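You operate a simulated robot arm through the tools that you are given. There is no shell and no other tool. Be economical: measure what you need, move in short steps, check, and stop when the job is done.

Carry out the task below with a simulated robot arm. There is one attempt and no reset: what you move stays moved.

Task
Zero the tester on the brass LINK cylinder, then put it back.
Fine: mode ZERO, orange arm over it, TRIM till the display reads 0; park the arm, cylinder in its pocket, tester left on in mode ZERO.

It is judged by the outcome, as a careful person would: the job done as asked, and still so three seconds after it is handed in. It fails if anything else is knocked over, pushed out of place, dropped, spilled or broken.

Robot
A 7-joint arm with a two-finger parallel gripper, fixed in place. Base frame: the origin is at the foot of the arm, x ahead of it, y to its left, z up; the work surface is at about z = 0.008. Units: m, rad, N and s.
With the tool pointing down near the work surface it reaches from about 0.22 to 0.58 m from the base axis. Its first joint turns from -1.152 to 1.152 rad. Payload 2.5 kg.
The tool frame sits at the grasp point between the pads (the TCP): z along the fingers, y along the line on which they close. The tips reach 0.023 m beyond it. Largest opening 0.094 m; finger width 0.038, thickness 0.01; the body of the gripper, 0.054 by 0.096 m, starts 0.039 m behind the TCP.
Orientation is told as [roll, pitch, yaw] about the base's x, y, z axes, in that order, counted from this pose: with the fingers straight down and closing along the base's y, the tool's x points along the base's -x, its y along +y and its z along -z.

Tools
- The arm moves only by the tool apply_moves. Its argument "plan" is a list of rows, each an object of numbers (a shift or turn left out is 0, a gripper value left out holds the last): "x", "y", "z": the shift along the tool's x, y, z in m; "rx", "ry", "rz": the turn, a rotation vector about the tool's x, y, z in rad; "hand": the gripper command, from -1 (shut) to 1 (fully open), values between in proportion. In form: [{"x": .., "y": .., "z": .., "rx": .., "ry": .., "rz": .., "hand": ..}, ...]. A call has 1 to 20 rows; each row is the pose to reach, as a shift and turn from the pose commanded when the call began, along the tool's axes at that moment. Each row takes 0.2 s and may step no farther than 0.05 m and 0.15 rad from the row before; otherwise, or with a gripper value out of range, the whole call is refused. Where a pose cannot be reached the arm comes as near as it can. A force on the tool above 90 N (or 10 N above the force at the start of the call, whichever is more), or a blocked arm, ends the call early, and 0.2 s more pass. Each finger travels about 0.108 m/s and halts on what it meets, pressing with about 28 N; the grip force reading is that of the motor and also rises with nothing between the fingers. The clock runs only during rows and for 0.2 s after the last one: add rows that repeat a pose to give the fingers time. It gives the time, the measured TCP pose, the force on the tool (base axes), the opening and the grip force at its end, in the units of the frame above (readings bear some noise).
- Cameras (640 x 400 px; columns grow to the right, rows downward): "scene" is fixed at [0.1292, -0.4139, 0.5502]; the picture's right is [0.74, -0.68, 0.00], its down [-0.35, -0.38, -0.86] and it looks along [0.58, 0.63, -0.51] (base axes); focal length 226 px, centre (320, 200). "wrist" rides on the gripper at [0.086, 0.016, -0.075] in the tool frame; the picture's right is [-0.18, 0.98, 0.00], its down [-0.58, -0.11, -0.81] and it looks along [-0.79, -0.15, 0.59] (tool axes); focal length 243 px, centre (320, 200).
- get_image(camera): a new picture of that camera. It takes no simulated time.
- probe_pixels(camera, pixels): for up to 12 pixels [column, row] of the newest picture of that camera ("zoom" is the newest enlarged one), the place [x, y, z] in the base frame of the surface seen there, good to about 0.003 m. It takes no simulated time.
- enlarge(camera, box): a new picture of the part [left, top, right, bottom] of that camera's present view, enlarged. It takes no simulated time.
- hand_in(): hands the job in; it is judged then, once.

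Go step by step. Measure first, check grasps and placings, and put right what went wrong. The budget is 80 turns and 54 pictures, counting those below and the enlarged ones. Unless the task says otherwise, let go and move clear before handing in, and close with one line.

The tools are called after ">>>" by a JSON object that holds its "name" and its "arguments". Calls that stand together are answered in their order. apply_moves: Moves the arm, as the interface text tells. Its arguments: {"type":"object","properties":{"plan":{"type":"array"}},"required":["plan"]} The other tools are called the same way: get_image (camera) takes a picture; probe_pixels (camera, pixels) gives the place of the surface under pixels of a picture; enlarge (camera, box) takes an enlarged picture of a part of a camera's view; hand_in () hands the job in.

At the start:

```text
t: 0.0
tool_pos: [0.3744, 0.161, 0.4711]
tcp_rot: [0.001, -0.001, -0.001]
wrist_force: [-1.0, 0.4, 0.3]
width: 0.094
gripper_force: 0.1
```

scene: 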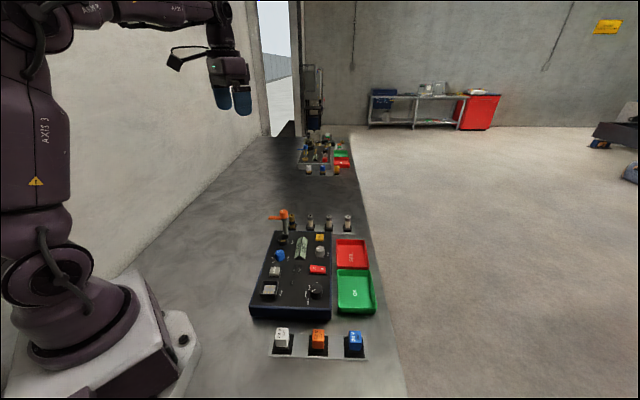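
wrist: 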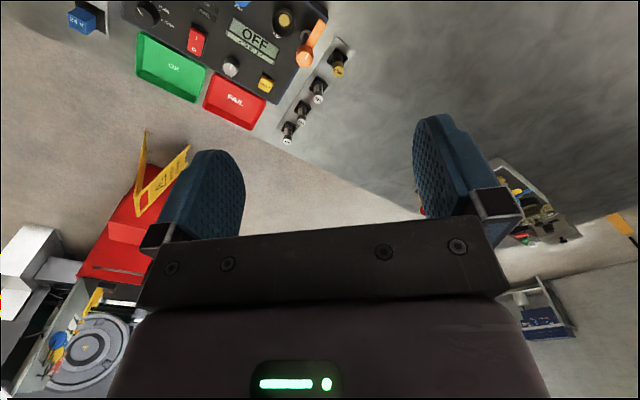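

The scene shows a tester panel (around px 250-375, 215-320) with cylinders behind and blocks in front. I'll enlarge it to read the controls.

>>> {"name": "enlarge", "arguments": {"camera": "scene", "box": [240, 200, 390, 294]}}

>>> {"name": "enlarge", "arguments": {"camera": "scene", "box": [240, 270, 390, 364]}}

>>> {"name": "enlarge", "arguments": {"camera": "wrist", "box": [120, 0, 376, 160]}}

```text
4.26 times, centred on (315, 247) of scene
```

zoom: 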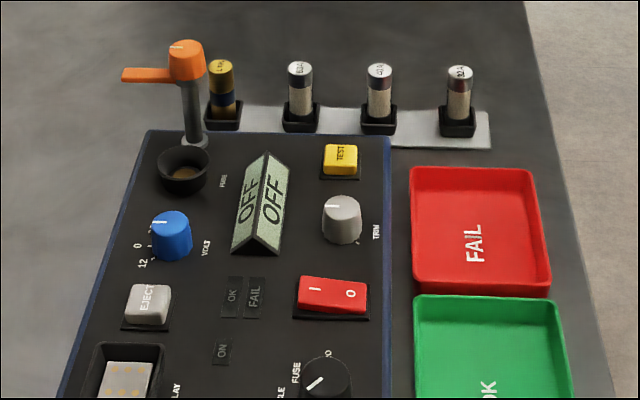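

```text
4.26 times, centred on (315, 317) of scene
```

zoom: 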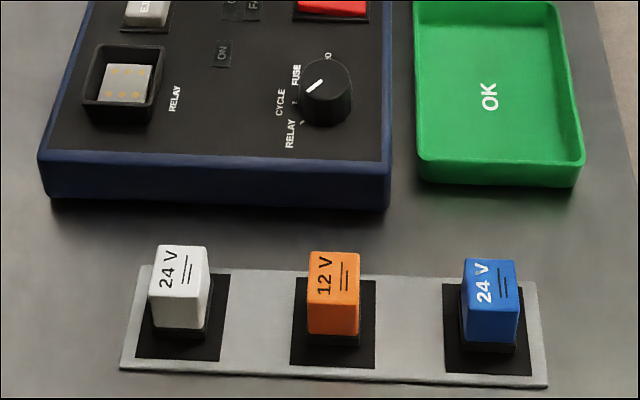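

```text
2.50 times, centred on (248, 80) of wrist
```

zoom: 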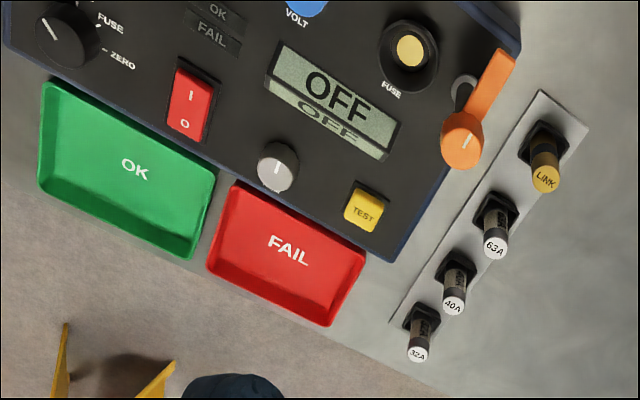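

The wrist zoom is sharp: LINK cap at (545,178), arm pivot (463,140), FUSE socket (410,50), trim (278,165), power switch (190,105), mode knob (65,35). I'll probe these.

>>> {"name": "probe_pixels", "arguments": {"camera": "zoom", "pixels": [[545, 180], [541, 150], [555, 130], [464, 130], [505, 60], [409, 50], [385, 60], [278, 162], [185, 85], [182, 125], [57, 35], [30, 60]]}}

>>> {"name": "enlarge", "arguments": {"camera": "scene", "box": [240, 200, 390, 294]}}

```text
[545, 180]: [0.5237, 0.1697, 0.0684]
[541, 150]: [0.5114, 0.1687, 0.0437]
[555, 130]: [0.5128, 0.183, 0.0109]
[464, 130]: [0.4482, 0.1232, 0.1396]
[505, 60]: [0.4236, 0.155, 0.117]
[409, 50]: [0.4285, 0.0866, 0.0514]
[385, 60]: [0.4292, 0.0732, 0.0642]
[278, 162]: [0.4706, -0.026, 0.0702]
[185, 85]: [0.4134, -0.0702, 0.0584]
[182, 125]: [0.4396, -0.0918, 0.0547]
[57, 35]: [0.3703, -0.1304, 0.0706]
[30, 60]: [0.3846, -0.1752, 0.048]
```

```text
4.26 times, centred on (315, 247) of scene
```

zoom: 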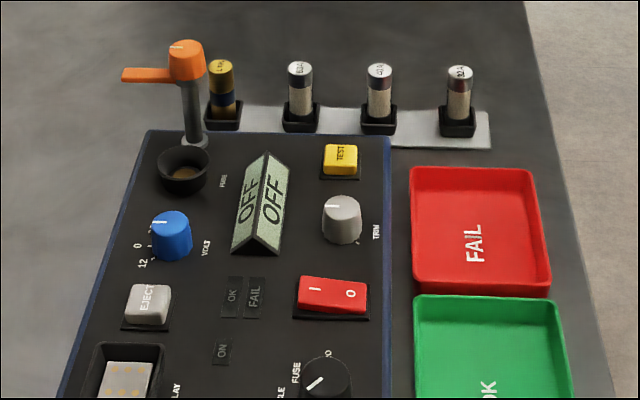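

Depth data looks consistent; now I'll probe the same items from the scene zoom: LINK top (220,64), clear of its pocket (222,120), arm knob (185,50), arm tip (127,74), socket (182,172) and others.

>>> {"name": "probe_pixels", "arguments": {"camera": "zoom", "pixels": [[220, 65], [222, 100], [298, 67], [184, 47], [150, 75], [126, 73], [194, 110], [184, 173], [183, 150], [342, 206], [318, 288], [352, 293]]}}

>>> {"name": "enlarge", "arguments": {"camera": "scene", "box": [270, 240, 350, 290]}}

>>> {"name": "enlarge", "arguments": {"camera": "scene", "box": [250, 200, 330, 250]}}

```text
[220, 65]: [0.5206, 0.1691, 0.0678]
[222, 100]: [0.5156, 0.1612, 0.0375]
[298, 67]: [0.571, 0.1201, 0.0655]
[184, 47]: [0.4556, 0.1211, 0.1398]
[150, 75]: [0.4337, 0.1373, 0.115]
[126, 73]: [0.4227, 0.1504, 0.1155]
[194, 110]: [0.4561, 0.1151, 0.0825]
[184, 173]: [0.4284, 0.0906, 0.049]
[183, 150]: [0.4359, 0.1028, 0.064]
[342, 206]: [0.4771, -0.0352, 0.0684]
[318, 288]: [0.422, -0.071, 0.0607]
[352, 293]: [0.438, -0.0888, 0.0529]
```

```text
8.00 times, centred on (310, 265) of scene
```

zoom: 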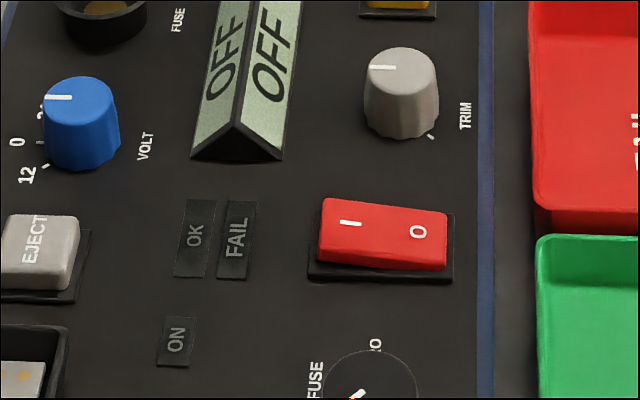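

```text
8.00 times, centred on (290, 225) of scene
```

zoom: 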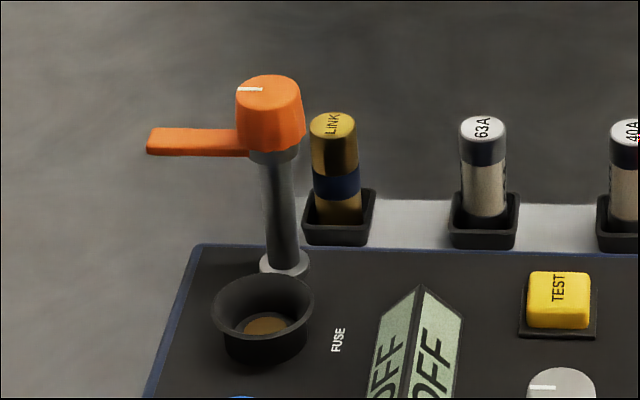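

Rocker "I" half is at about (0.42,-0.071), raised; "O" is down so the tester is off. Panel is turned about 45°. First I go above the switch with fingers shut and yaw +45°.

>>> {"name": "apply_moves", "arguments": {"plan": [{"x": -0.005, "y": -0.026, "z": 0.03, "rz": -0.087, "hand": -1}, {"x": -0.01, "y": -0.051, "z": 0.06, "rz": -0.174}, {"x": -0.015, "y": -0.077, "z": 0.09, "rz": -0.262}, {"x": -0.02, "y": -0.102, "z": 0.12, "rz": -0.349}, {"x": -0.024, "y": -0.128, "z": 0.15, "rz": -0.436}, {"x": -0.029, "y": -0.153, "z": 0.18, "rz": -0.523}, {"x": -0.034, "y": -0.179, "z": 0.21, "rz": -0.611}, {"x": -0.039, "y": -0.204, "z": 0.24, "rz": -0.698}, {"x": -0.044, "y": -0.23, "z": 0.27, "rz": -0.785}, {"x": -0.044, "y": -0.23, "z": 0.27, "rz": -0.785}]}}

>>> {"name": "get_image", "arguments": {"camera": "wrist"}}

```text
t: 2.2
tool_pos: [0.419, -0.0696, 0.2006]
tcp_rot: [0.0, 0.0, 0.787]
wrist_force: [0.3, 0.0, -0.6]
width: 0.0
gripper_force: 28.2
```

```text
45 pictures are left
```

wrist: 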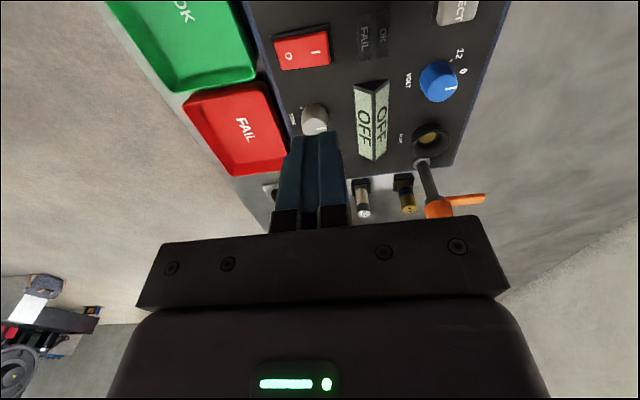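

The gripper is above the switch; rocker corners are visible at (275,40)-(330,65). I'll probe the rocker and controls for exact panel angle.

>>> {"name": "probe_pixels", "arguments": {"camera": "wrist", "pixels": [[279, 54], [301, 52], [327, 49], [314, 112], [430, 138], [408, 208], [363, 213], [438, 208], [480, 198], [505, 15], [458, 160], [302, 38]]}}

```text
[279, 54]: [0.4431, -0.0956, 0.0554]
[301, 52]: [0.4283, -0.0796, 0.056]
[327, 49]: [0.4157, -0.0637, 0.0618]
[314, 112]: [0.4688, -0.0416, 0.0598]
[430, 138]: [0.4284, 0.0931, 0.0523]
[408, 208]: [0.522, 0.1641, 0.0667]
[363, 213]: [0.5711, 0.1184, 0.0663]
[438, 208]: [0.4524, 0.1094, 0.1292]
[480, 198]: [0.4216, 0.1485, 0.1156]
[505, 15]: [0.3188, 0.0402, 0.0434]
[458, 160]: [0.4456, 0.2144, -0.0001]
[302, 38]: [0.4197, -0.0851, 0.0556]
```

Rocker centre (0.4285,-0.080), "I" end (0.416,-0.064) at z 0.062. I press down on the I half to tip z ≈0.054 and come back up.

>>> {"name": "apply_moves", "arguments": {"plan": [{"y": 0.002, "z": 0.045}, {"y": 0.002, "z": 0.09}, {"y": 0.002, "z": 0.112}, {"y": 0.002, "z": 0.117}, {"y": 0.002, "z": 0.121}, {"y": 0.002, "z": 0.124}, {"y": 0.002, "z": 0.124}]}}

>>> {"name": "enlarge", "arguments": {"camera": "scene", "box": [240, 210, 368, 290]}}

```text
t: 3.8
tool_pos: [0.4179, -0.0663, 0.0768]
tcp_rot: [-0.001, 0.0, 0.785]
wrist_force: [-8.0, 4.3, 18.4]
width: 0.0001
gripper_force: 27.9
```

```text
5.00 times, centred on (304, 250) of scene
```

zoom: 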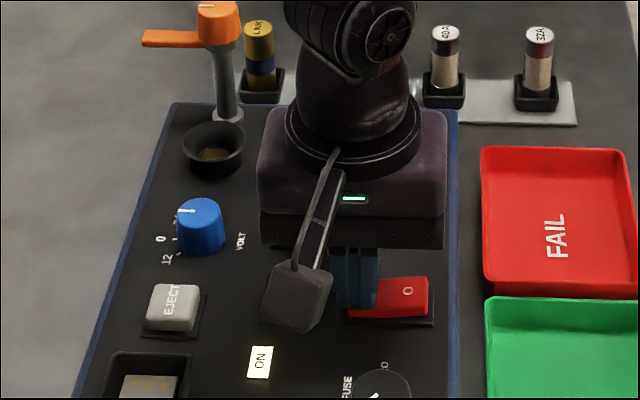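

The ON lamp is lit, so the switch has tripped. I rise and look at the mode knob.

>>> {"name": "apply_moves", "arguments": {"plan": [{"z": -0.03}, {"z": -0.07}, {"z": -0.11}]}}

>>> {"name": "enlarge", "arguments": {"camera": "scene", "box": [280, 260, 360, 310]}}

>>> {"name": "probe_pixels", "arguments": {"camera": "zoom", "pixels": [[285, 228], [325, 240], [248, 240], [280, 275], [298, 137], [235, 210], [295, 200], [310, 270]]}}

```text
t: 4.6
tool_pos: [0.4168, -0.0682, 0.188]
tcp_rot: [0.001, 0.001, 0.786]
wrist_force: [-0.6, 0.1, 0.2]
width: 0.0
gripper_force: 28.5
```

```text
8.00 times, centred on (320, 285) of scene
```

zoom: 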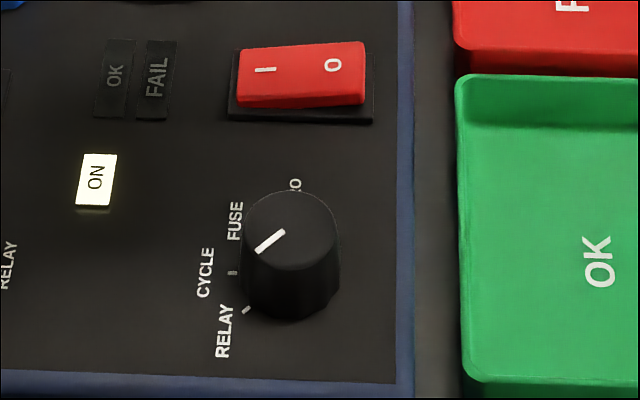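

```text
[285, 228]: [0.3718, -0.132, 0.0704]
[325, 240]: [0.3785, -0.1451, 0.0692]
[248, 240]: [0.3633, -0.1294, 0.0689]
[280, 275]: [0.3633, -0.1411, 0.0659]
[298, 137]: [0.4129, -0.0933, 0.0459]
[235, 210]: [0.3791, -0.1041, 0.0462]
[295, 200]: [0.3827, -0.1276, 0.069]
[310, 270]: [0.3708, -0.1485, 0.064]
```

The knob top is near (0.371,-0.137,0.070), but its pointing direction is ambiguous from here. I'll hover over it, hand half open, and look with the wrist camera.

>>> {"name": "apply_moves", "arguments": {"plan": [{"x": 0.04, "y": -0.008, "hand": 0.1}, {"x": 0.081, "y": -0.0163}, {"x": 0.081, "y": -0.0163}]}}

>>> {"name": "enlarge", "arguments": {"camera": "wrist", "box": [224, 0, 416, 120]}}

```text
t: 5.4
tool_pos: [0.3709, -0.1356, 0.1871]
tcp_rot: [0.001, -0.001, 0.786]
wrist_force: [-0.1, 0.1, 0.0]
width: 0.0517
gripper_force: 0.0
```

```text
3.33 times, centred on (320, 60) of wrist
```

zoom: 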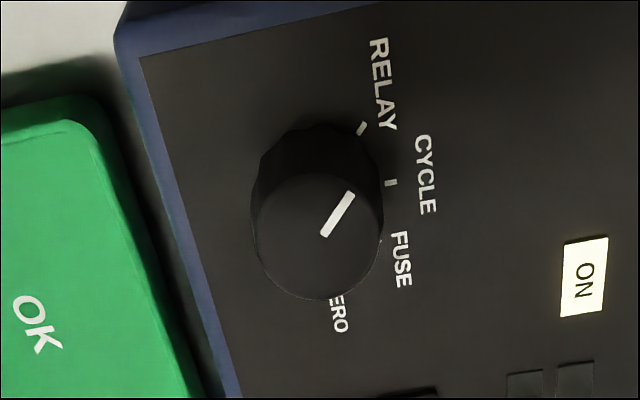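

Pointer (350,195)->(325,233) aims at the RELAY tick (361,128). It must turn clockwise past CYCLE and FUSE to ZERO; I probe for exact angles.

>>> {"name": "probe_pixels", "arguments": {"camera": "zoom", "pixels": [[361, 128], [390, 183], [335, 315], [400, 260], [325, 233], [350, 195], [255, 230], [380, 225], [318, 176], [318, 292], [383, 241]]}}

```text
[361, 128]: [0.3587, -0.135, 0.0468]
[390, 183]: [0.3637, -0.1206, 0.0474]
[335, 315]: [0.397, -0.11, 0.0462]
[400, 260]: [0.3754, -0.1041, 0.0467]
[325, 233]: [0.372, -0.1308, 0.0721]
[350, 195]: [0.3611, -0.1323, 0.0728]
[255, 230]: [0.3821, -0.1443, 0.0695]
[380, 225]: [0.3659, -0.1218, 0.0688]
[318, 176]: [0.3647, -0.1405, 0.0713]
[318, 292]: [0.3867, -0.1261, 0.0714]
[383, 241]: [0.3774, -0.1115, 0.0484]
```

Knob centre ≈(0.374,-0.134), detents about 45° apart (RELAY 180° → ZERO 45°). I'll pre-turn to yaw 67°, descend and grip.

>>> {"name": "apply_moves", "arguments": {"plan": [{"x": -0.0033, "y": -0.001, "z": 0.03, "rz": -0.14}, {"x": -0.0033, "y": -0.001, "z": 0.06, "rz": -0.28}, {"x": -0.0033, "y": -0.001, "z": 0.09, "rz": -0.393}, {"x": -0.0033, "y": -0.001, "z": 0.112, "rz": -0.393}, {"x": -0.0033, "y": -0.001, "z": 0.112, "rz": -0.393, "hand": -0.2}, {"x": -0.0033, "y": -0.001, "z": 0.112, "rz": -0.393, "hand": -1}, {"x": -0.0033, "y": -0.001, "z": 0.112, "rz": -0.393, "hand": -1}]}}

>>> {"name": "enlarge", "arguments": {"camera": "scene", "box": [256, 240, 384, 320]}}

```text
t: 7.0
tool_pos: [0.3756, -0.1353, 0.0738]
tcp_rot: [-0.005, 0.001, 1.176]
wrist_force: [11.7, -3.8, -13.8]
width: 0.031
gripper_force: 45.1
```

```text
5.00 times, centred on (320, 280) of scene
```

zoom: 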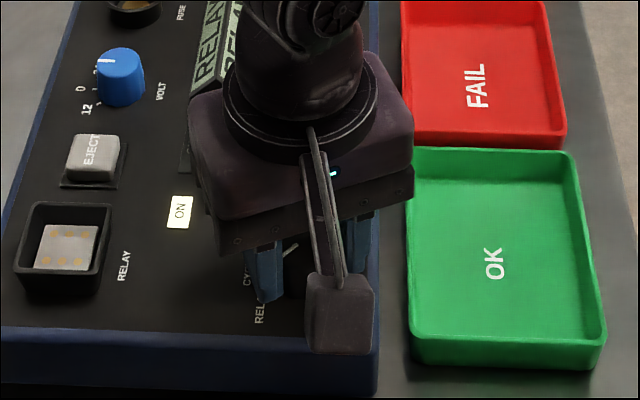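

The display reads RELAY and the knob is held (0.031 m). I turn it 135° clockwise.

>>> {"name": "apply_moves", "arguments": {"plan": [{"y": -0.001, "rz": 0.14}, {"y": -0.001, "rz": 0.28}, {"y": -0.001, "rz": 0.42}, {"y": -0.001, "rz": 0.56}, {"y": -0.001, "rz": 0.7}, {"y": -0.001, "rz": 0.84}, {"y": -0.001, "rz": 0.98}, {"y": -0.001, "rz": 1.12}, {"y": -0.001, "rz": 1.26}, {"y": -0.001, "rz": 1.4}, {"y": -0.001, "rz": 1.54}, {"y": -0.001, "rz": 1.68}, {"y": -0.001, "rz": 1.82}, {"y": -0.001, "rz": 1.96}, {"y": -0.001, "rz": 2.1}, {"y": -0.001, "rz": 2.24}, {"y": -0.001, "rz": 2.36}, {"y": -0.001, "rz": 2.36}]}}

>>> {"name": "enlarge", "arguments": {"camera": "scene", "box": [256, 220, 384, 300]}}

```text
t: 10.8
tool_pos: [0.375, -0.1325, 0.0742]
tcp_rot: [0.002, 0.007, -1.179]
wrist_force: [-5.1, 28.4, -4.2]
width: 0.0307
gripper_force: 44.9
```

```text
5.00 times, centred on (320, 260) of scene
```

zoom: 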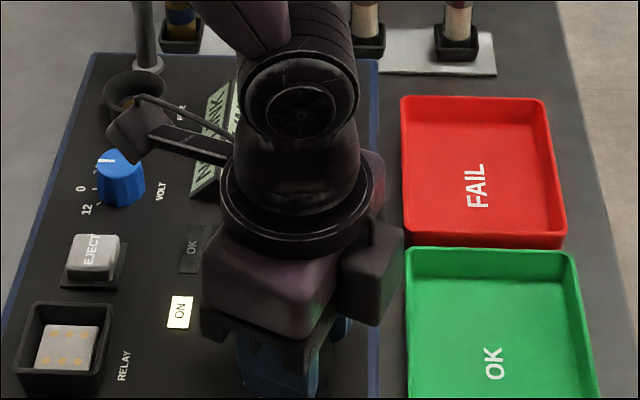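

The display seems to have changed to something like "LINK", partly hidden. I release, rise and look.

>>> {"name": "apply_moves", "arguments": {"plan": [{"y": -0.001, "hand": 0.1}, {"y": -0.001, "hand": 0.1}, {"z": -0.04}, {"z": -0.08}, {"z": -0.12}]}}

>>> {"name": "enlarge", "arguments": {"camera": "scene", "box": [256, 220, 384, 300]}}

```text
t: 12.0
tool_pos: [0.3738, -0.1351, 0.1952]
tcp_rot: [0.001, -0.001, -1.182]
wrist_force: [0.2, -0.5, -0.4]
width: 0.0517
gripper_force: 0.1
```

```text
5.00 times, centred on (320, 260) of scene
```

zoom: 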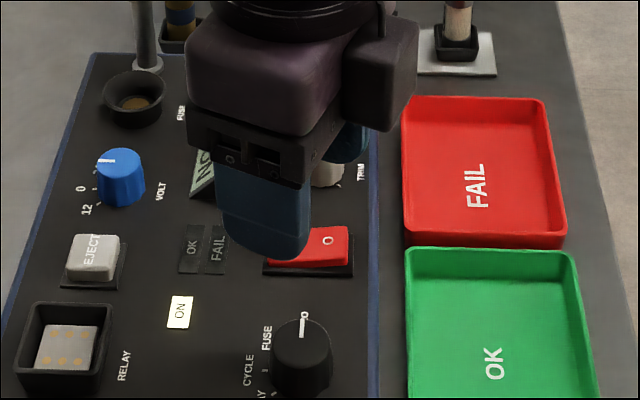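

The knob now points at ZERO. Next, travel to above the LINK cylinder at ≈(0.521,0.168), yaw -45° so the camera stays away from the orange post.

>>> {"name": "apply_moves", "arguments": {"plan": [{"x": 0.028, "y": 0.0314, "z": -0.015, "rz": -0.05}, {"x": 0.056, "y": 0.0627, "z": -0.02, "rz": -0.1}, {"x": 0.084, "y": 0.094, "z": -0.02, "rz": -0.15}, {"x": 0.1123, "y": 0.1254, "z": -0.02, "rz": -0.2}, {"x": 0.14, "y": 0.157, "z": -0.02, "rz": -0.25}, {"x": 0.168, "y": 0.188, "z": -0.02, "rz": -0.3}, {"x": 0.197, "y": 0.22, "z": -0.015, "rz": -0.35}, {"x": 0.2246, "y": 0.2508, "z": -0.005, "rz": -0.397}, {"x": 0.2246, "y": 0.2508, "z": -0.005, "rz": -0.397}]}}

>>> {"name": "get_image", "arguments": {"camera": "wrist"}}

>>> {"name": "enlarge", "arguments": {"camera": "scene", "box": [240, 190, 368, 270]}}

```text
t: 14.0
tool_pos: [0.5233, 0.1681, 0.1971]
tcp_rot: [0.001, 0.002, -0.783]
wrist_force: [0.5, -0.1, 0.7]
width: 0.0514
gripper_force: 0.1
```

```text
38 pictures are left
```

wrist: 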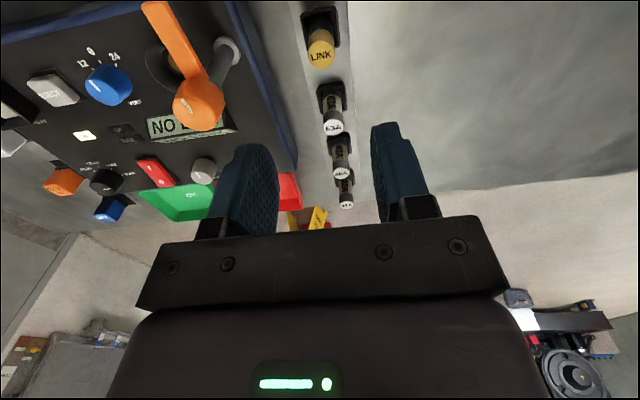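

```text
5.00 times, centred on (304, 230) of scene
```

zoom: 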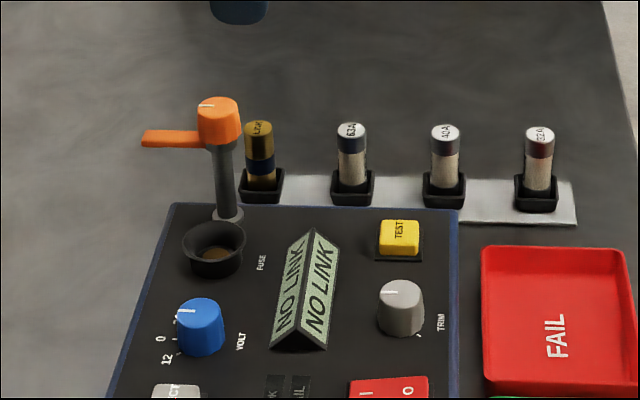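

Display says "NO LINK", as expected in ZERO. In the wrist view the LINK cap is at (320,50); I probe its edges, the pocket and the arm.

>>> {"name": "probe_pixels", "arguments": {"camera": "wrist", "pixels": [[320, 56], [309, 56], [332, 54], [320, 45], [321, 66], [333, 127], [199, 92], [188, 115], [158, 10], [310, 14], [336, 22], [345, 15]]}}

>>> {"name": "enlarge", "arguments": {"camera": "wrist", "box": [240, 0, 400, 100]}}

```text
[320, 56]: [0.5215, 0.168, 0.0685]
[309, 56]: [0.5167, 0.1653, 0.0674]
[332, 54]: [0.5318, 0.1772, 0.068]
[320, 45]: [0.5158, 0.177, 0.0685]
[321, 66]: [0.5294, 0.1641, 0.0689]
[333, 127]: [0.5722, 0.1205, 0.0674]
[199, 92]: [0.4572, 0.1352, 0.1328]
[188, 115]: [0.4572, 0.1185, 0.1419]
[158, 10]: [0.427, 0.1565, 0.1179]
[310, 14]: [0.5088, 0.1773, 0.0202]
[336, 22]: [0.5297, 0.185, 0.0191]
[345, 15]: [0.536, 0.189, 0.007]
```

```text
4.00 times, centred on (320, 50) of wrist
```

zoom: 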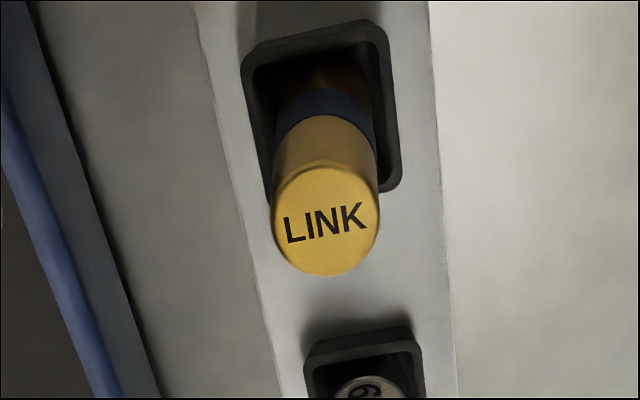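

LINK axis ≈(0.523,0.170), top z 0.0685. I descend to TCP z 0.070 and close.

>>> {"name": "apply_moves", "arguments": {"plan": [{"x": 0.001, "y": 0.001, "z": 0.045}, {"x": 0.001, "y": 0.001, "z": 0.085}, {"x": 0.001, "y": 0.001, "z": 0.11}, {"x": 0.001, "y": 0.001, "z": 0.127}, {"x": 0.001, "y": 0.001, "z": 0.127}, {"x": 0.001, "y": 0.001, "z": 0.127, "hand": -0.4}, {"x": 0.001, "y": 0.001, "z": 0.127, "hand": -1}, {"x": 0.001, "y": 0.001, "z": 0.127, "hand": -1}]}}

>>> {"name": "enlarge", "arguments": {"camera": "scene", "box": [240, 180, 368, 260]}}

```text
t: 15.8
tool_pos: [0.5222, 0.1701, 0.0726]
tcp_rot: [-0.001, 0.0, -0.785]
wrist_force: [1.3, 0.1, -0.5]
width: 0.0211
gripper_force: 28.0
```

```text
5.00 times, centred on (304, 220) of scene
```

zoom: 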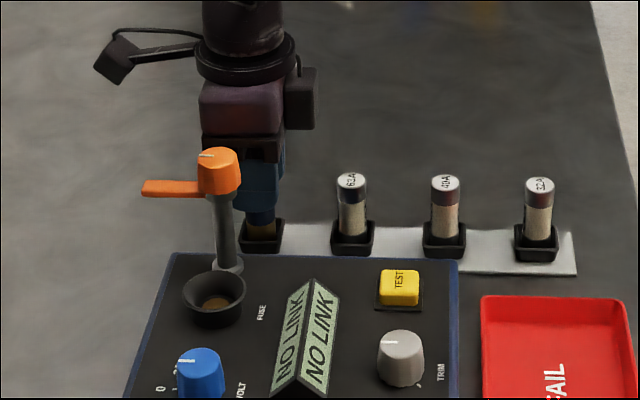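

Cylinder is held (0.021 m, no side load) — return pose noted as (0.522,0.170,0.0726). I probe the FUSE socket rim while this view is fresh.

>>> {"name": "probe_pixels", "arguments": {"camera": "zoom", "pixels": [[185, 290], [245, 288], [214, 271], [214, 309], [214, 303], [196, 280], [233, 280], [192, 288], [239, 286]]}}

>>> {"name": "apply_moves", "arguments": {"plan": [{"z": -0.01}, {"z": -0.03}, {"z": -0.07}, {"z": -0.11}, {"z": -0.15}, {"z": -0.17}, {"z": -0.17}]}}

```text
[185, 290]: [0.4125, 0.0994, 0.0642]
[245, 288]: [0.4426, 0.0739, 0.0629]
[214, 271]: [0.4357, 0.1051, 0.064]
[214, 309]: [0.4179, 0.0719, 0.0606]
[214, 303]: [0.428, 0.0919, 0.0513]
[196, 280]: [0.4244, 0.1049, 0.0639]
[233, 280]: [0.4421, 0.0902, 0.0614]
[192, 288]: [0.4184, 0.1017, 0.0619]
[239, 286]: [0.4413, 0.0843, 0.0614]
```

```text
t: 17.4
tool_pos: [0.5223, 0.1705, 0.2434]
tcp_rot: [0.0, 0.0, -0.785]
wrist_force: [0.0, 0.4, -2.1]
width: 0.0209
gripper_force: 28.0
```

Lifted, still gripped. Socket centre ≈(0.4275,0.0875). I carry the cylinder there at height while turning to yaw +45°.

>>> {"name": "apply_moves", "arguments": {"plan": [{"x": 0.0007, "y": -0.0105, "rz": -0.131}, {"x": 0.0014, "y": -0.021, "rz": -0.262}, {"x": 0.0021, "y": -0.0314, "rz": -0.393}, {"x": 0.0028, "y": -0.042, "rz": -0.524}, {"x": 0.0035, "y": -0.0524, "rz": -0.655}, {"x": 0.0042, "y": -0.063, "rz": -0.786}, {"x": 0.0048, "y": -0.0733, "rz": -0.916}, {"x": 0.0055, "y": -0.084, "rz": -1.047}, {"x": 0.0062, "y": -0.0943, "rz": -1.178}, {"x": 0.007, "y": -0.105, "rz": -1.309}, {"x": 0.0076, "y": -0.115, "rz": -1.44}, {"x": 0.0083, "y": -0.1257, "rz": -1.571}, {"x": 0.0083, "y": -0.1257, "rz": -1.571}]}}

>>> {"name": "get_image", "arguments": {"camera": "wrist"}}

>>> {"name": "enlarge", "arguments": {"camera": "scene", "box": [240, 160, 368, 240]}}

```text
t: 20.2
tool_pos: [0.4278, 0.0873, 0.2422]
tcp_rot: [0.0, 0.0, 0.788]
wrist_force: [0.7, 0.7, -1.7]
width: 0.0207
gripper_force: 28.1
```

```text
34 pictures are left
```

wrist: 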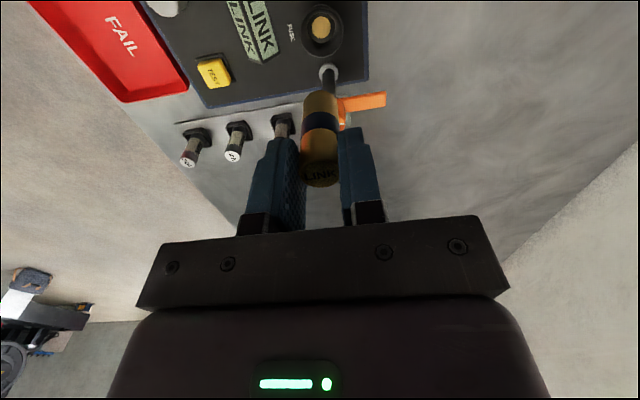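

```text
5.00 times, centred on (304, 200) of scene
```

zoom: 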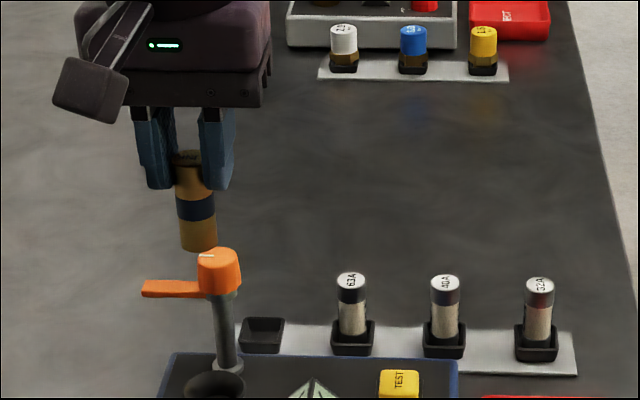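

The cylinder hangs upright; the socket disc is visible at (320,27). I probe rim and cylinder to check alignment.

>>> {"name": "enlarge", "arguments": {"camera": "wrist", "box": [272, 0, 368, 60]}}

>>> {"name": "probe_pixels", "arguments": {"camera": "wrist", "pixels": [[320, 27], [312, 27], [330, 27], [320, 18], [320, 36], [320, 165], [320, 178], [320, 98], [305, 103], [337, 103]]}}

```text
6.67 times, centred on (320, 30) of wrist
```

zoom: 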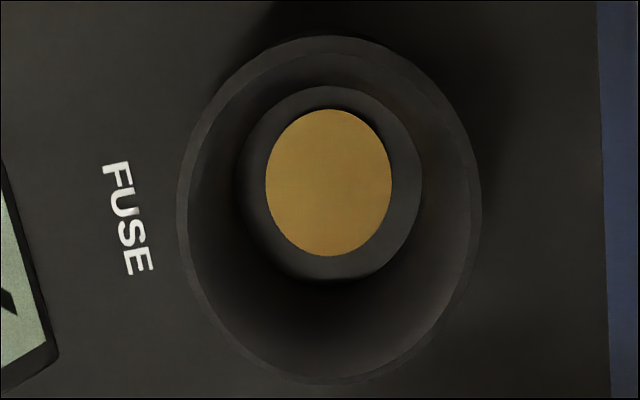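

```text
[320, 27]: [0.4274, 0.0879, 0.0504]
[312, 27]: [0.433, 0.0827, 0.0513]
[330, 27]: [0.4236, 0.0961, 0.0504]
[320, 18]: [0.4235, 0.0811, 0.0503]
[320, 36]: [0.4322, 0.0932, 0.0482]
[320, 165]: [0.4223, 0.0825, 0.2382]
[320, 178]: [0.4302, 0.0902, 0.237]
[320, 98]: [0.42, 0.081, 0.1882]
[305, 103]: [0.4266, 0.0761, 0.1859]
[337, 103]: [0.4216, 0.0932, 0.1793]
```

Socket floor centre ≈(0.427,0.0885,0.050), cylinder is aligned within ~1.5 mm. I descend to just above expected contact.

>>> {"name": "apply_moves", "arguments": {"plan": [{"y": 0.0014, "z": 0.04}, {"y": 0.0014, "z": 0.08}, {"y": 0.0014, "z": 0.105}, {"y": 0.0014, "z": 0.118}, {"y": 0.0014, "z": 0.124}, {"y": 0.0014, "z": 0.124}]}}

>>> {"name": "enlarge", "arguments": {"camera": "scene", "box": [240, 180, 368, 260]}}

```text
t: 21.6
tool_pos: [0.4278, 0.0856, 0.1186]
tcp_rot: [0.001, 0.001, 0.784]
wrist_force: [1.3, 0.9, -1.6]
width: 0.0206
gripper_force: 28.4
```

```text
5.00 times, centred on (304, 220) of scene
```

zoom: 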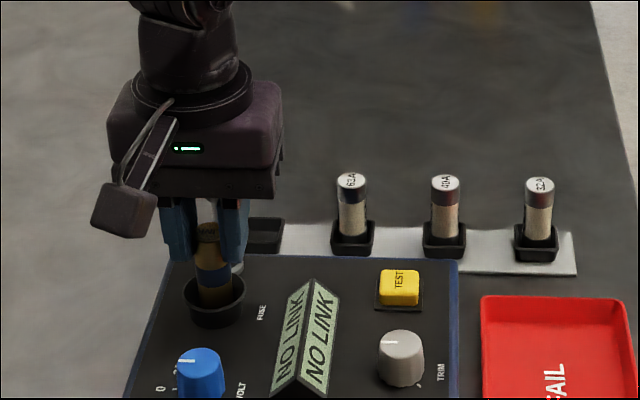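

Inside the funnel, no contact force yet. I lower another 6 mm gently.

>>> {"name": "apply_moves", "arguments": {"plan": [{"z": 0.002}, {"z": 0.004}, {"z": 0.006}, {"z": 0.006}]}}

```text
t: 22.6
tool_pos: [0.4259, 0.0868, 0.1136]
tcp_rot: [0.0, 0.0, 0.785]
wrist_force: [-6.9, -1.7, 18.4]
width: 0.0211
gripper_force: 28.2
```

Upward force 18 N at TCP z 0.1136 as predicted for the floor. I check the display and seating.

>>> {"name": "enlarge", "arguments": {"camera": "scene", "box": [264, 215, 344, 265]}}

```text
8.00 times, centred on (304, 240) of scene
```

zoom: 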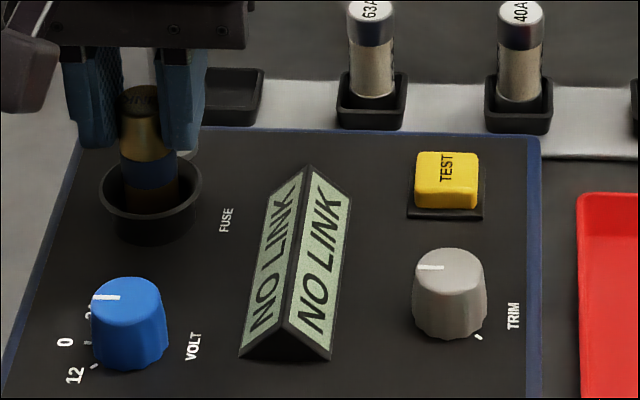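

It looks seated (NO LINK is plausible until the arm is over it). I release gently and rise straight up.

>>> {"name": "apply_moves", "arguments": {"plan": [{"z": -0.001, "hand": -0.4}, {"z": -0.001, "hand": -0.1}, {"z": -0.001, "hand": 0.0}, {"z": -0.02}, {"z": -0.05}, {"z": -0.09}]}}

>>> {"name": "enlarge", "arguments": {"camera": "scene", "box": [256, 200, 336, 250]}}

>>> {"name": "get_image", "arguments": {"camera": "wrist"}}

```text
t: 24.0
tool_pos: [0.4247, 0.0884, 0.2006]
tcp_rot: [0.0, 0.0, 0.785]
wrist_force: [-0.2, 0.7, 0.6]
width: 0.0474
gripper_force: 0.0
```

```text
8.00 times, centred on (296, 225) of scene
```

zoom: 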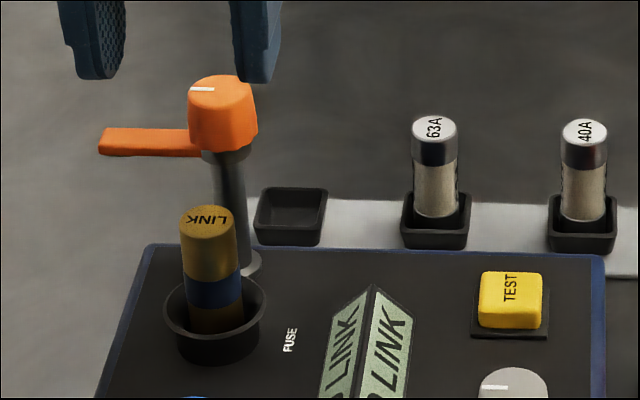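

```text
28 pictures are left
```

wrist: 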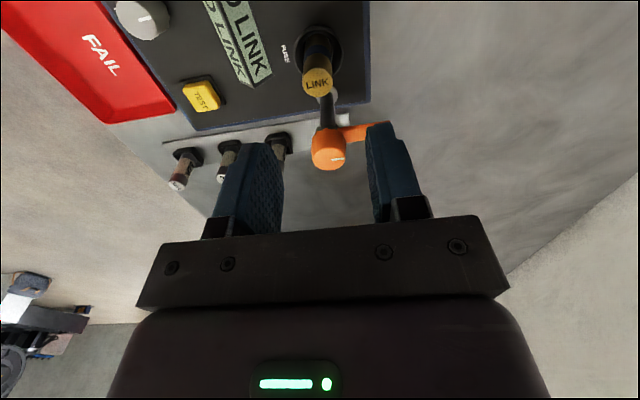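

Cylinder stands upright in the socket (wrist px 317,83). I probe the cylinder top and the orange knob/arm geometry.

>>> {"name": "probe_pixels", "arguments": {"camera": "wrist", "pixels": [[317, 84], [317, 76], [317, 92], [305, 84], [330, 84], [330, 155], [318, 160], [342, 155], [355, 132], [328, 168], [329, 140]]}}

>>> {"name": "probe_pixels", "arguments": {"camera": "zoom", "pixels": [[220, 85], [208, 217], [192, 140], [255, 140], [102, 143], [150, 133], [150, 150], [224, 130], [224, 98]]}}

```text
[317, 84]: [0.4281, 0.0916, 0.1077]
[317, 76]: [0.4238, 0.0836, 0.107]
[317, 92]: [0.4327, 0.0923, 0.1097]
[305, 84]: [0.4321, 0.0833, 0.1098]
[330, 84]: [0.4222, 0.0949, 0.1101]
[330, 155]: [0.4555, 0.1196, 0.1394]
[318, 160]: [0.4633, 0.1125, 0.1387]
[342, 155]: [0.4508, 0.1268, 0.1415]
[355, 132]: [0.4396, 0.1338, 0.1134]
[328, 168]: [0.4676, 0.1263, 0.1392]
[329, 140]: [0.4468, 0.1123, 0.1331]
```

```text
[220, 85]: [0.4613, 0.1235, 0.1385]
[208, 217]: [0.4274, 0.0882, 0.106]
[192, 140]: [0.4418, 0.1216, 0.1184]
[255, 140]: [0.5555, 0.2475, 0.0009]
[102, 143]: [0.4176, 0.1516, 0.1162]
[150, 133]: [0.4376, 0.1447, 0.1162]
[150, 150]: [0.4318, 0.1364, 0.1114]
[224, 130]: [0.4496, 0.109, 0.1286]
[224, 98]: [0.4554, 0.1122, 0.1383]
```

Knob centre ≈(0.457,0.119), top z 0.140; arm blade z ≈0.111–0.117, cylinder top ≈0.108. I move over the knob with yaw -45° and check position.

>>> {"name": "apply_moves", "arguments": {"plan": [{"x": -0.004, "rz": 0.143}, {"x": -0.008, "rz": 0.286}, {"x": -0.012, "rz": 0.428}, {"x": -0.016, "rz": 0.571}, {"x": -0.02, "rz": 0.714}, {"x": -0.024, "rz": 0.857}, {"x": -0.028, "rz": 1.0}, {"x": -0.032, "rz": 1.143}, {"x": -0.036, "rz": 1.286}, {"x": -0.04, "rz": 1.428}, {"x": -0.0438, "rz": 1.571}, {"x": -0.0438, "rz": 1.571}]}}

>>> {"name": "get_image", "arguments": {"camera": "wrist"}}

```text
t: 26.6
tool_pos: [0.4575, 0.1185, 0.2027]
tcp_rot: [0.0, 0.0, -0.788]
wrist_force: [-0.1, -0.3, -1.0]
width: 0.0469
gripper_force: 0.0
```

```text
27 pictures are left
```

wrist: 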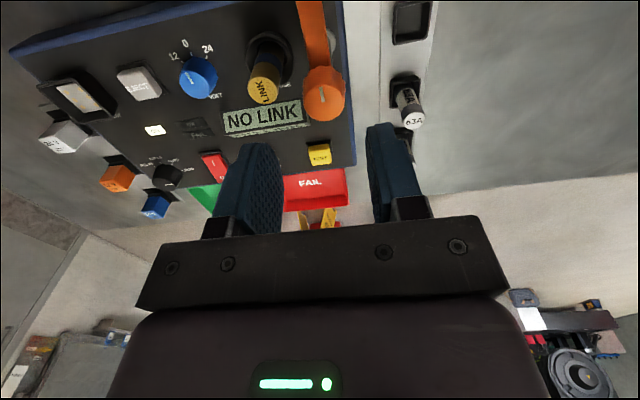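

Knob (324,95) is centred between the fingers. I descend to tip z ≈0.119 (above cylinder and blade) and grip.

>>> {"name": "apply_moves", "arguments": {"plan": [{"z": 0.02, "hand": -0.15}, {"z": 0.045}, {"z": 0.06}, {"z": 0.06, "hand": -0.5}, {"z": 0.06, "hand": -1}, {"z": 0.06, "hand": -1}]}}

>>> {"name": "enlarge", "arguments": {"camera": "scene", "box": [240, 190, 368, 270]}}

```text
t: 28.0
tool_pos: [0.4591, 0.1198, 0.1436]
tcp_rot: [0.006, -0.003, -0.786]
wrist_force: [21.7, 17.8, -6.7]
width: 0.0268
gripper_force: 45.1
```

```text
5.00 times, centred on (304, 230) of scene
```

zoom: 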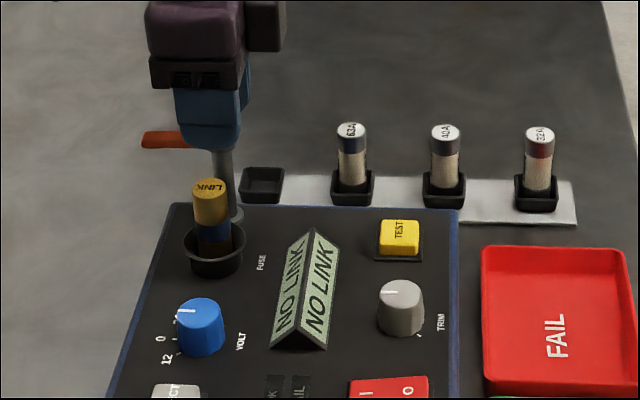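

Knob gripped (0.027 m) with a 28 N side load along +v, so I shift 1.5 mm that way and turn 90° counter-clockwise.

>>> {"name": "apply_moves", "arguments": {"plan": [{"y": 0.0015}, {"y": 0.0015, "rz": -0.12}, {"y": 0.0015, "rz": -0.24}, {"y": 0.0015, "rz": -0.36}, {"y": 0.0015, "rz": -0.48}, {"y": 0.0015, "rz": -0.6}, {"y": 0.0015, "rz": -0.72}, {"y": 0.0015, "rz": -0.84}, {"y": 0.0015, "rz": -0.96}, {"y": 0.0015, "rz": -1.08}, {"y": 0.0015, "rz": -1.2}, {"y": 0.0015, "rz": -1.32}, {"y": 0.0015, "rz": -1.44}, {"y": 0.0015, "rz": -1.571}, {"y": 0.0015, "rz": -1.571}]}}

>>> {"name": "enlarge", "arguments": {"camera": "scene", "box": [240, 190, 368, 270]}}

```text
t: 31.2
tool_pos: [0.4591, 0.1197, 0.1426]
tcp_rot: [0.0, -0.003, 0.787]
wrist_force: [3.7, 14.4, 16.6]
width: 0.027
gripper_force: 45.2
```

```text
5.00 times, centred on (304, 230) of scene
```

zoom: 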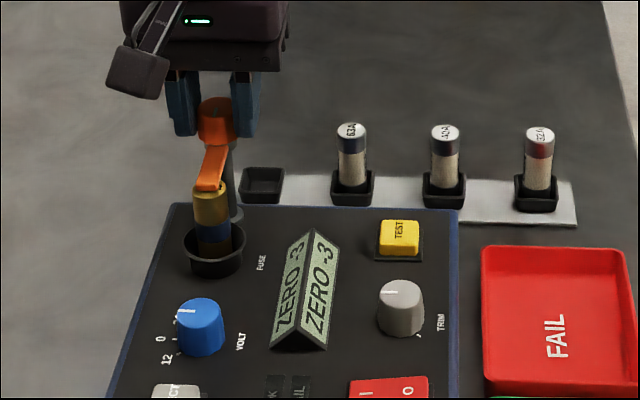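

The display reads "ZERO -3" — the arm is in contact. I release, rise clear, and recheck.

>>> {"name": "apply_moves", "arguments": {"plan": [{"hand": -0.5}, {"hand": -0.1}, {"hand": -0.1}, {"z": -0.025}, {"z": -0.06}, {"z": -0.06}]}}

>>> {"name": "enlarge", "arguments": {"camera": "scene", "box": [264, 205, 344, 255]}}

```text
t: 32.6
tool_pos: [0.4587, 0.1189, 0.2018]
tcp_rot: [0.001, 0.0, 0.788]
wrist_force: [-0.1, 0.6, -0.3]
width: 0.0425
gripper_force: 0.0
```

```text
8.00 times, centred on (304, 230) of scene
```

zoom: 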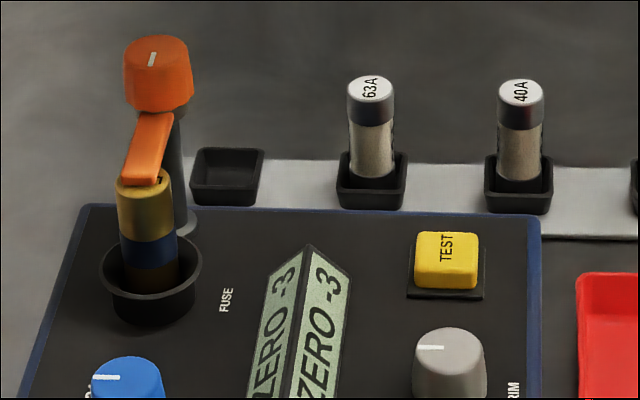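

Still ZERO -3. Now go above the TRIM knob at about (0.474,-0.034).

>>> {"name": "apply_moves", "arguments": {"plan": [{"x": 0.0244, "y": -0.03}, {"x": 0.0487, "y": -0.06}, {"x": 0.073, "y": -0.09}, {"x": 0.0974, "y": -0.119}, {"x": 0.0974, "y": -0.119}]}}

>>> {"name": "enlarge", "arguments": {"camera": "wrist", "box": [240, 0, 400, 100]}}

```text
t: 33.8
tool_pos: [0.4756, -0.0334, 0.2009]
tcp_rot: [0.002, 0.001, 0.786]
wrist_force: [0.0, -0.1, 0.2]
width: 0.0425
gripper_force: 0.0
```

```text
4.00 times, centred on (320, 50) of wrist
```

zoom: 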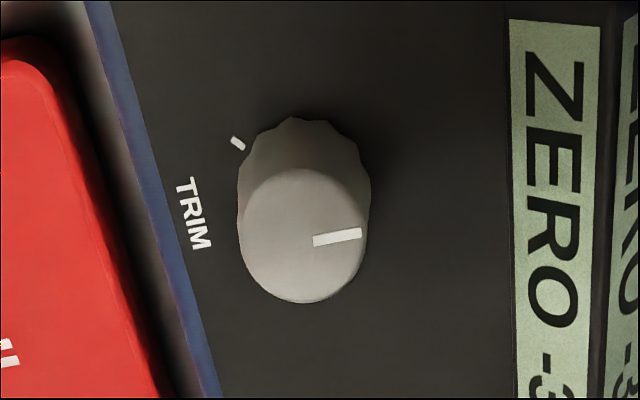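

Pointer aims at text-up (362,235); knob top centre ≈(303,237). I probe it.

>>> {"name": "probe_pixels", "arguments": {"camera": "zoom", "pixels": [[303, 237], [244, 237], [362, 237], [303, 178], [303, 295], [560, 200], [238, 143], [440, 200]]}}

```text
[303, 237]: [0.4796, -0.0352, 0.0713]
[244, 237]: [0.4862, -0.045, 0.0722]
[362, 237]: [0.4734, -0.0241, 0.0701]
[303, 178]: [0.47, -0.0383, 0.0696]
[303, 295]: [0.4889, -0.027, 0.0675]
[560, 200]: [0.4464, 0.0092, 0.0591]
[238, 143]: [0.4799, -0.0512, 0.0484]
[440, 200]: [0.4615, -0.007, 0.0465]
```

TRIM centre ≈(0.479,-0.0345). I descend around it and grip.

>>> {"name": "apply_moves", "arguments": {"plan": [{"x": -0.0013, "y": -0.0028, "z": 0.04}, {"x": -0.0013, "y": -0.0028, "z": 0.08}, {"x": -0.0013, "y": -0.0028, "z": 0.11}, {"x": -0.0013, "y": -0.0028, "z": 0.126}, {"x": -0.0013, "y": -0.0028, "z": 0.126, "hand": -0.5}, {"x": -0.0013, "y": -0.0028, "z": 0.126, "hand": -1}, {"x": -0.0013, "y": -0.0028, "z": 0.126, "hand": -1}]}}

>>> {"name": "get_image", "arguments": {"camera": "wrist"}}

>>> {"name": "enlarge", "arguments": {"camera": "scene", "box": [240, 190, 368, 270]}}

```text
t: 35.4
tool_pos: [0.4778, -0.0363, 0.0767]
tcp_rot: [-0.003, 0.001, 0.786]
wrist_force: [10.7, -8.6, -6.4]
width: 0.0265
gripper_force: 45.0
```

```text
22 pictures are left
```

wrist: 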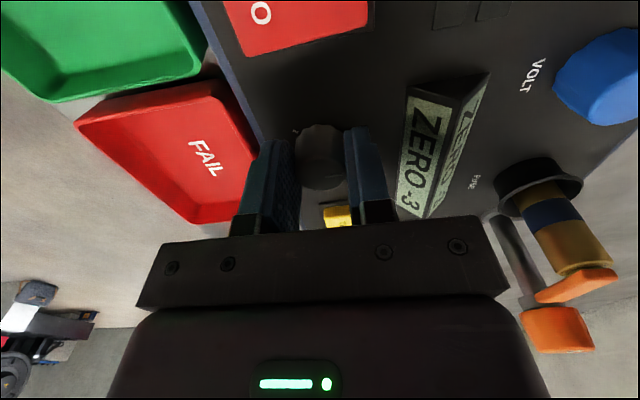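

```text
5.00 times, centred on (304, 230) of scene
```

zoom: 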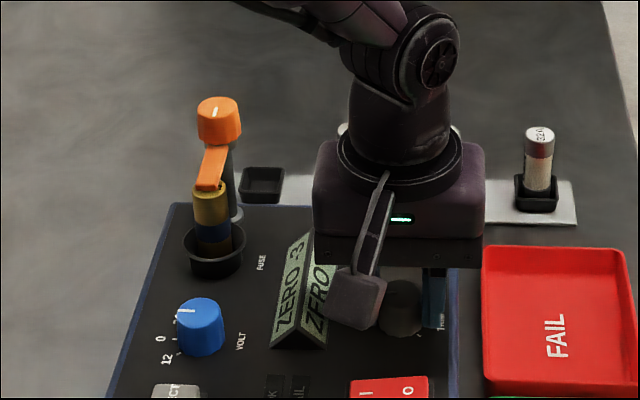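

Gripped and both views still show "ZERO -3". I turn clockwise 0.3 rad as a test.

>>> {"name": "apply_moves", "arguments": {"plan": [{"y": -0.001, "rz": 0.1}, {"y": -0.001, "rz": 0.2}, {"y": -0.001, "rz": 0.3}, {"y": -0.001, "rz": 0.3}]}}

>>> {"name": "enlarge", "arguments": {"camera": "scene", "box": [264, 215, 344, 265]}}

```text
t: 36.4
tool_pos: [0.4767, -0.036, 0.0744]
tcp_rot: [0.001, 0.003, 0.484]
wrist_force: [-10.4, -8.1, 9.7]
width: 0.0266
gripper_force: 44.6
```

```text
8.00 times, centred on (304, 240) of scene
```

zoom: 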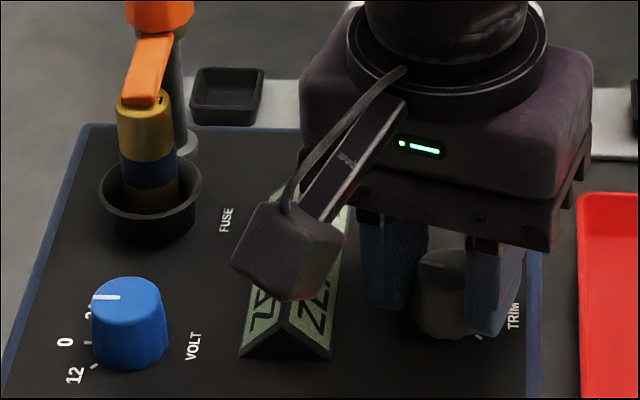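

The scene view is now blocked by the camera; the wrist view should show the display.

>>> {"name": "get_image", "arguments": {"camera": "wrist"}}

```text
19 pictures are left
```

wrist: 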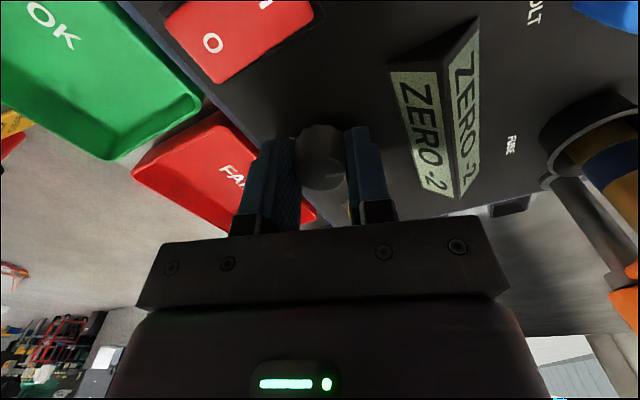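

It now reads -2, so clockwise is right at about 0.3 rad per count. I turn another 0.6 rad.

>>> {"name": "apply_moves", "arguments": {"plan": [{"rz": 0.12}, {"rz": 0.24}, {"rz": 0.36}, {"rz": 0.48}, {"rz": 0.6}, {"rz": 0.6}]}}

>>> {"name": "get_image", "arguments": {"camera": "wrist"}}

```text
t: 37.8
tool_pos: [0.4762, -0.0334, 0.0762]
tcp_rot: [0.001, 0.0, -0.115]
wrist_force: [-16.4, 3.6, 14.5]
width: 0.0266
gripper_force: 44.5
```

```text
18 pictures are left
```

wrist: 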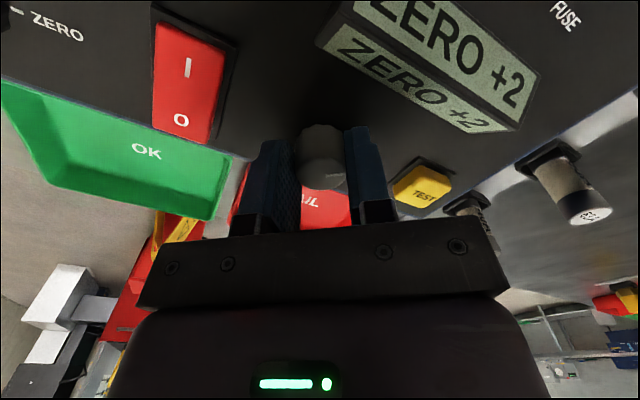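

It reads +2, so about 0.15 rad per count; I turn back 0.3 rad.

>>> {"name": "apply_moves", "arguments": {"plan": [{"rz": -0.1}, {"rz": -0.2}, {"rz": -0.3}, {"rz": -0.3}]}}

>>> {"name": "get_image", "arguments": {"camera": "wrist"}}

```text
t: 38.8
tool_pos: [0.4774, -0.0361, 0.0763]
tcp_rot: [0.002, 0.003, 0.188]
wrist_force: [-10.3, 5.5, 5.2]
width: 0.0263
gripper_force: 45.2
```

```text
17 pictures are left
```

wrist: 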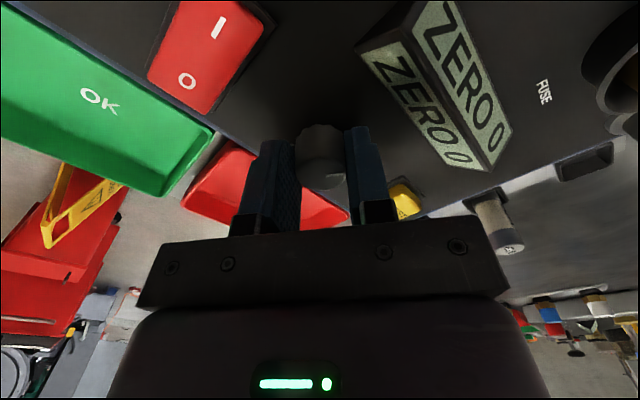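

It reads ZERO 0. I release, rise and verify that it holds.

>>> {"name": "apply_moves", "arguments": {"plan": [{"hand": -0.5}, {"hand": -0.1}, {"hand": -0.1}, {"z": -0.03}, {"z": -0.075}, {"z": -0.12}, {"z": -0.12}]}}

>>> {"name": "enlarge", "arguments": {"camera": "scene", "box": [240, 200, 368, 280]}}

```text
t: 40.4
tool_pos: [0.4765, -0.0363, 0.1961]
tcp_rot: [0.0, 0.001, 0.186]
wrist_force: [-0.1, 0.4, 0.4]
width: 0.0422
gripper_force: 0.1
```

```text
5.00 times, centred on (304, 240) of scene
```

zoom: 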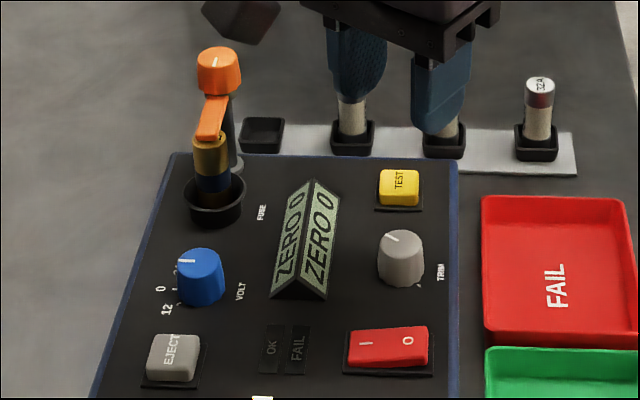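

Display holds "ZERO 0". Now back over the orange knob at (0.4585,0.1195), yaw +45°.

>>> {"name": "apply_moves", "arguments": {"plan": [{"x": -0.0022, "y": 0.031, "z": -0.003, "rz": -0.12}, {"x": -0.0044, "y": 0.062, "z": -0.005, "rz": -0.24}, {"x": -0.0067, "y": 0.0934, "z": -0.005, "rz": -0.36}, {"x": -0.0089, "y": 0.1246, "z": -0.005, "rz": -0.48}, {"x": -0.0111, "y": 0.1557, "z": -0.005, "rz": -0.598}, {"x": -0.0111, "y": 0.1557, "z": -0.005, "rz": -0.598}]}}

>>> {"name": "get_image", "arguments": {"camera": "wrist"}}

```text
t: 41.8
tool_pos: [0.4588, 0.1175, 0.201]
tcp_rot: [0.0, 0.0, 0.785]
wrist_force: [-0.4, -0.6, 0.8]
width: 0.0428
gripper_force: 0.0
```

```text
15 pictures are left
```

wrist: 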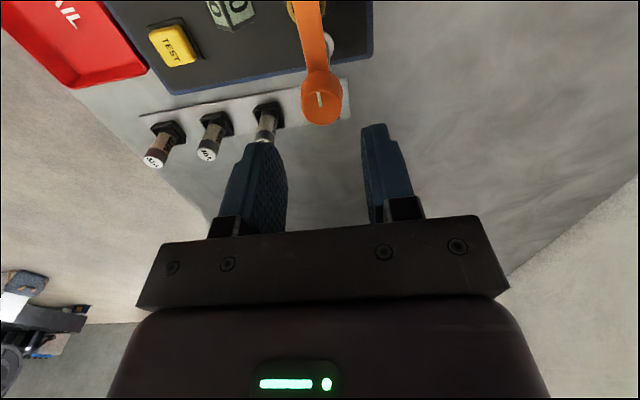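

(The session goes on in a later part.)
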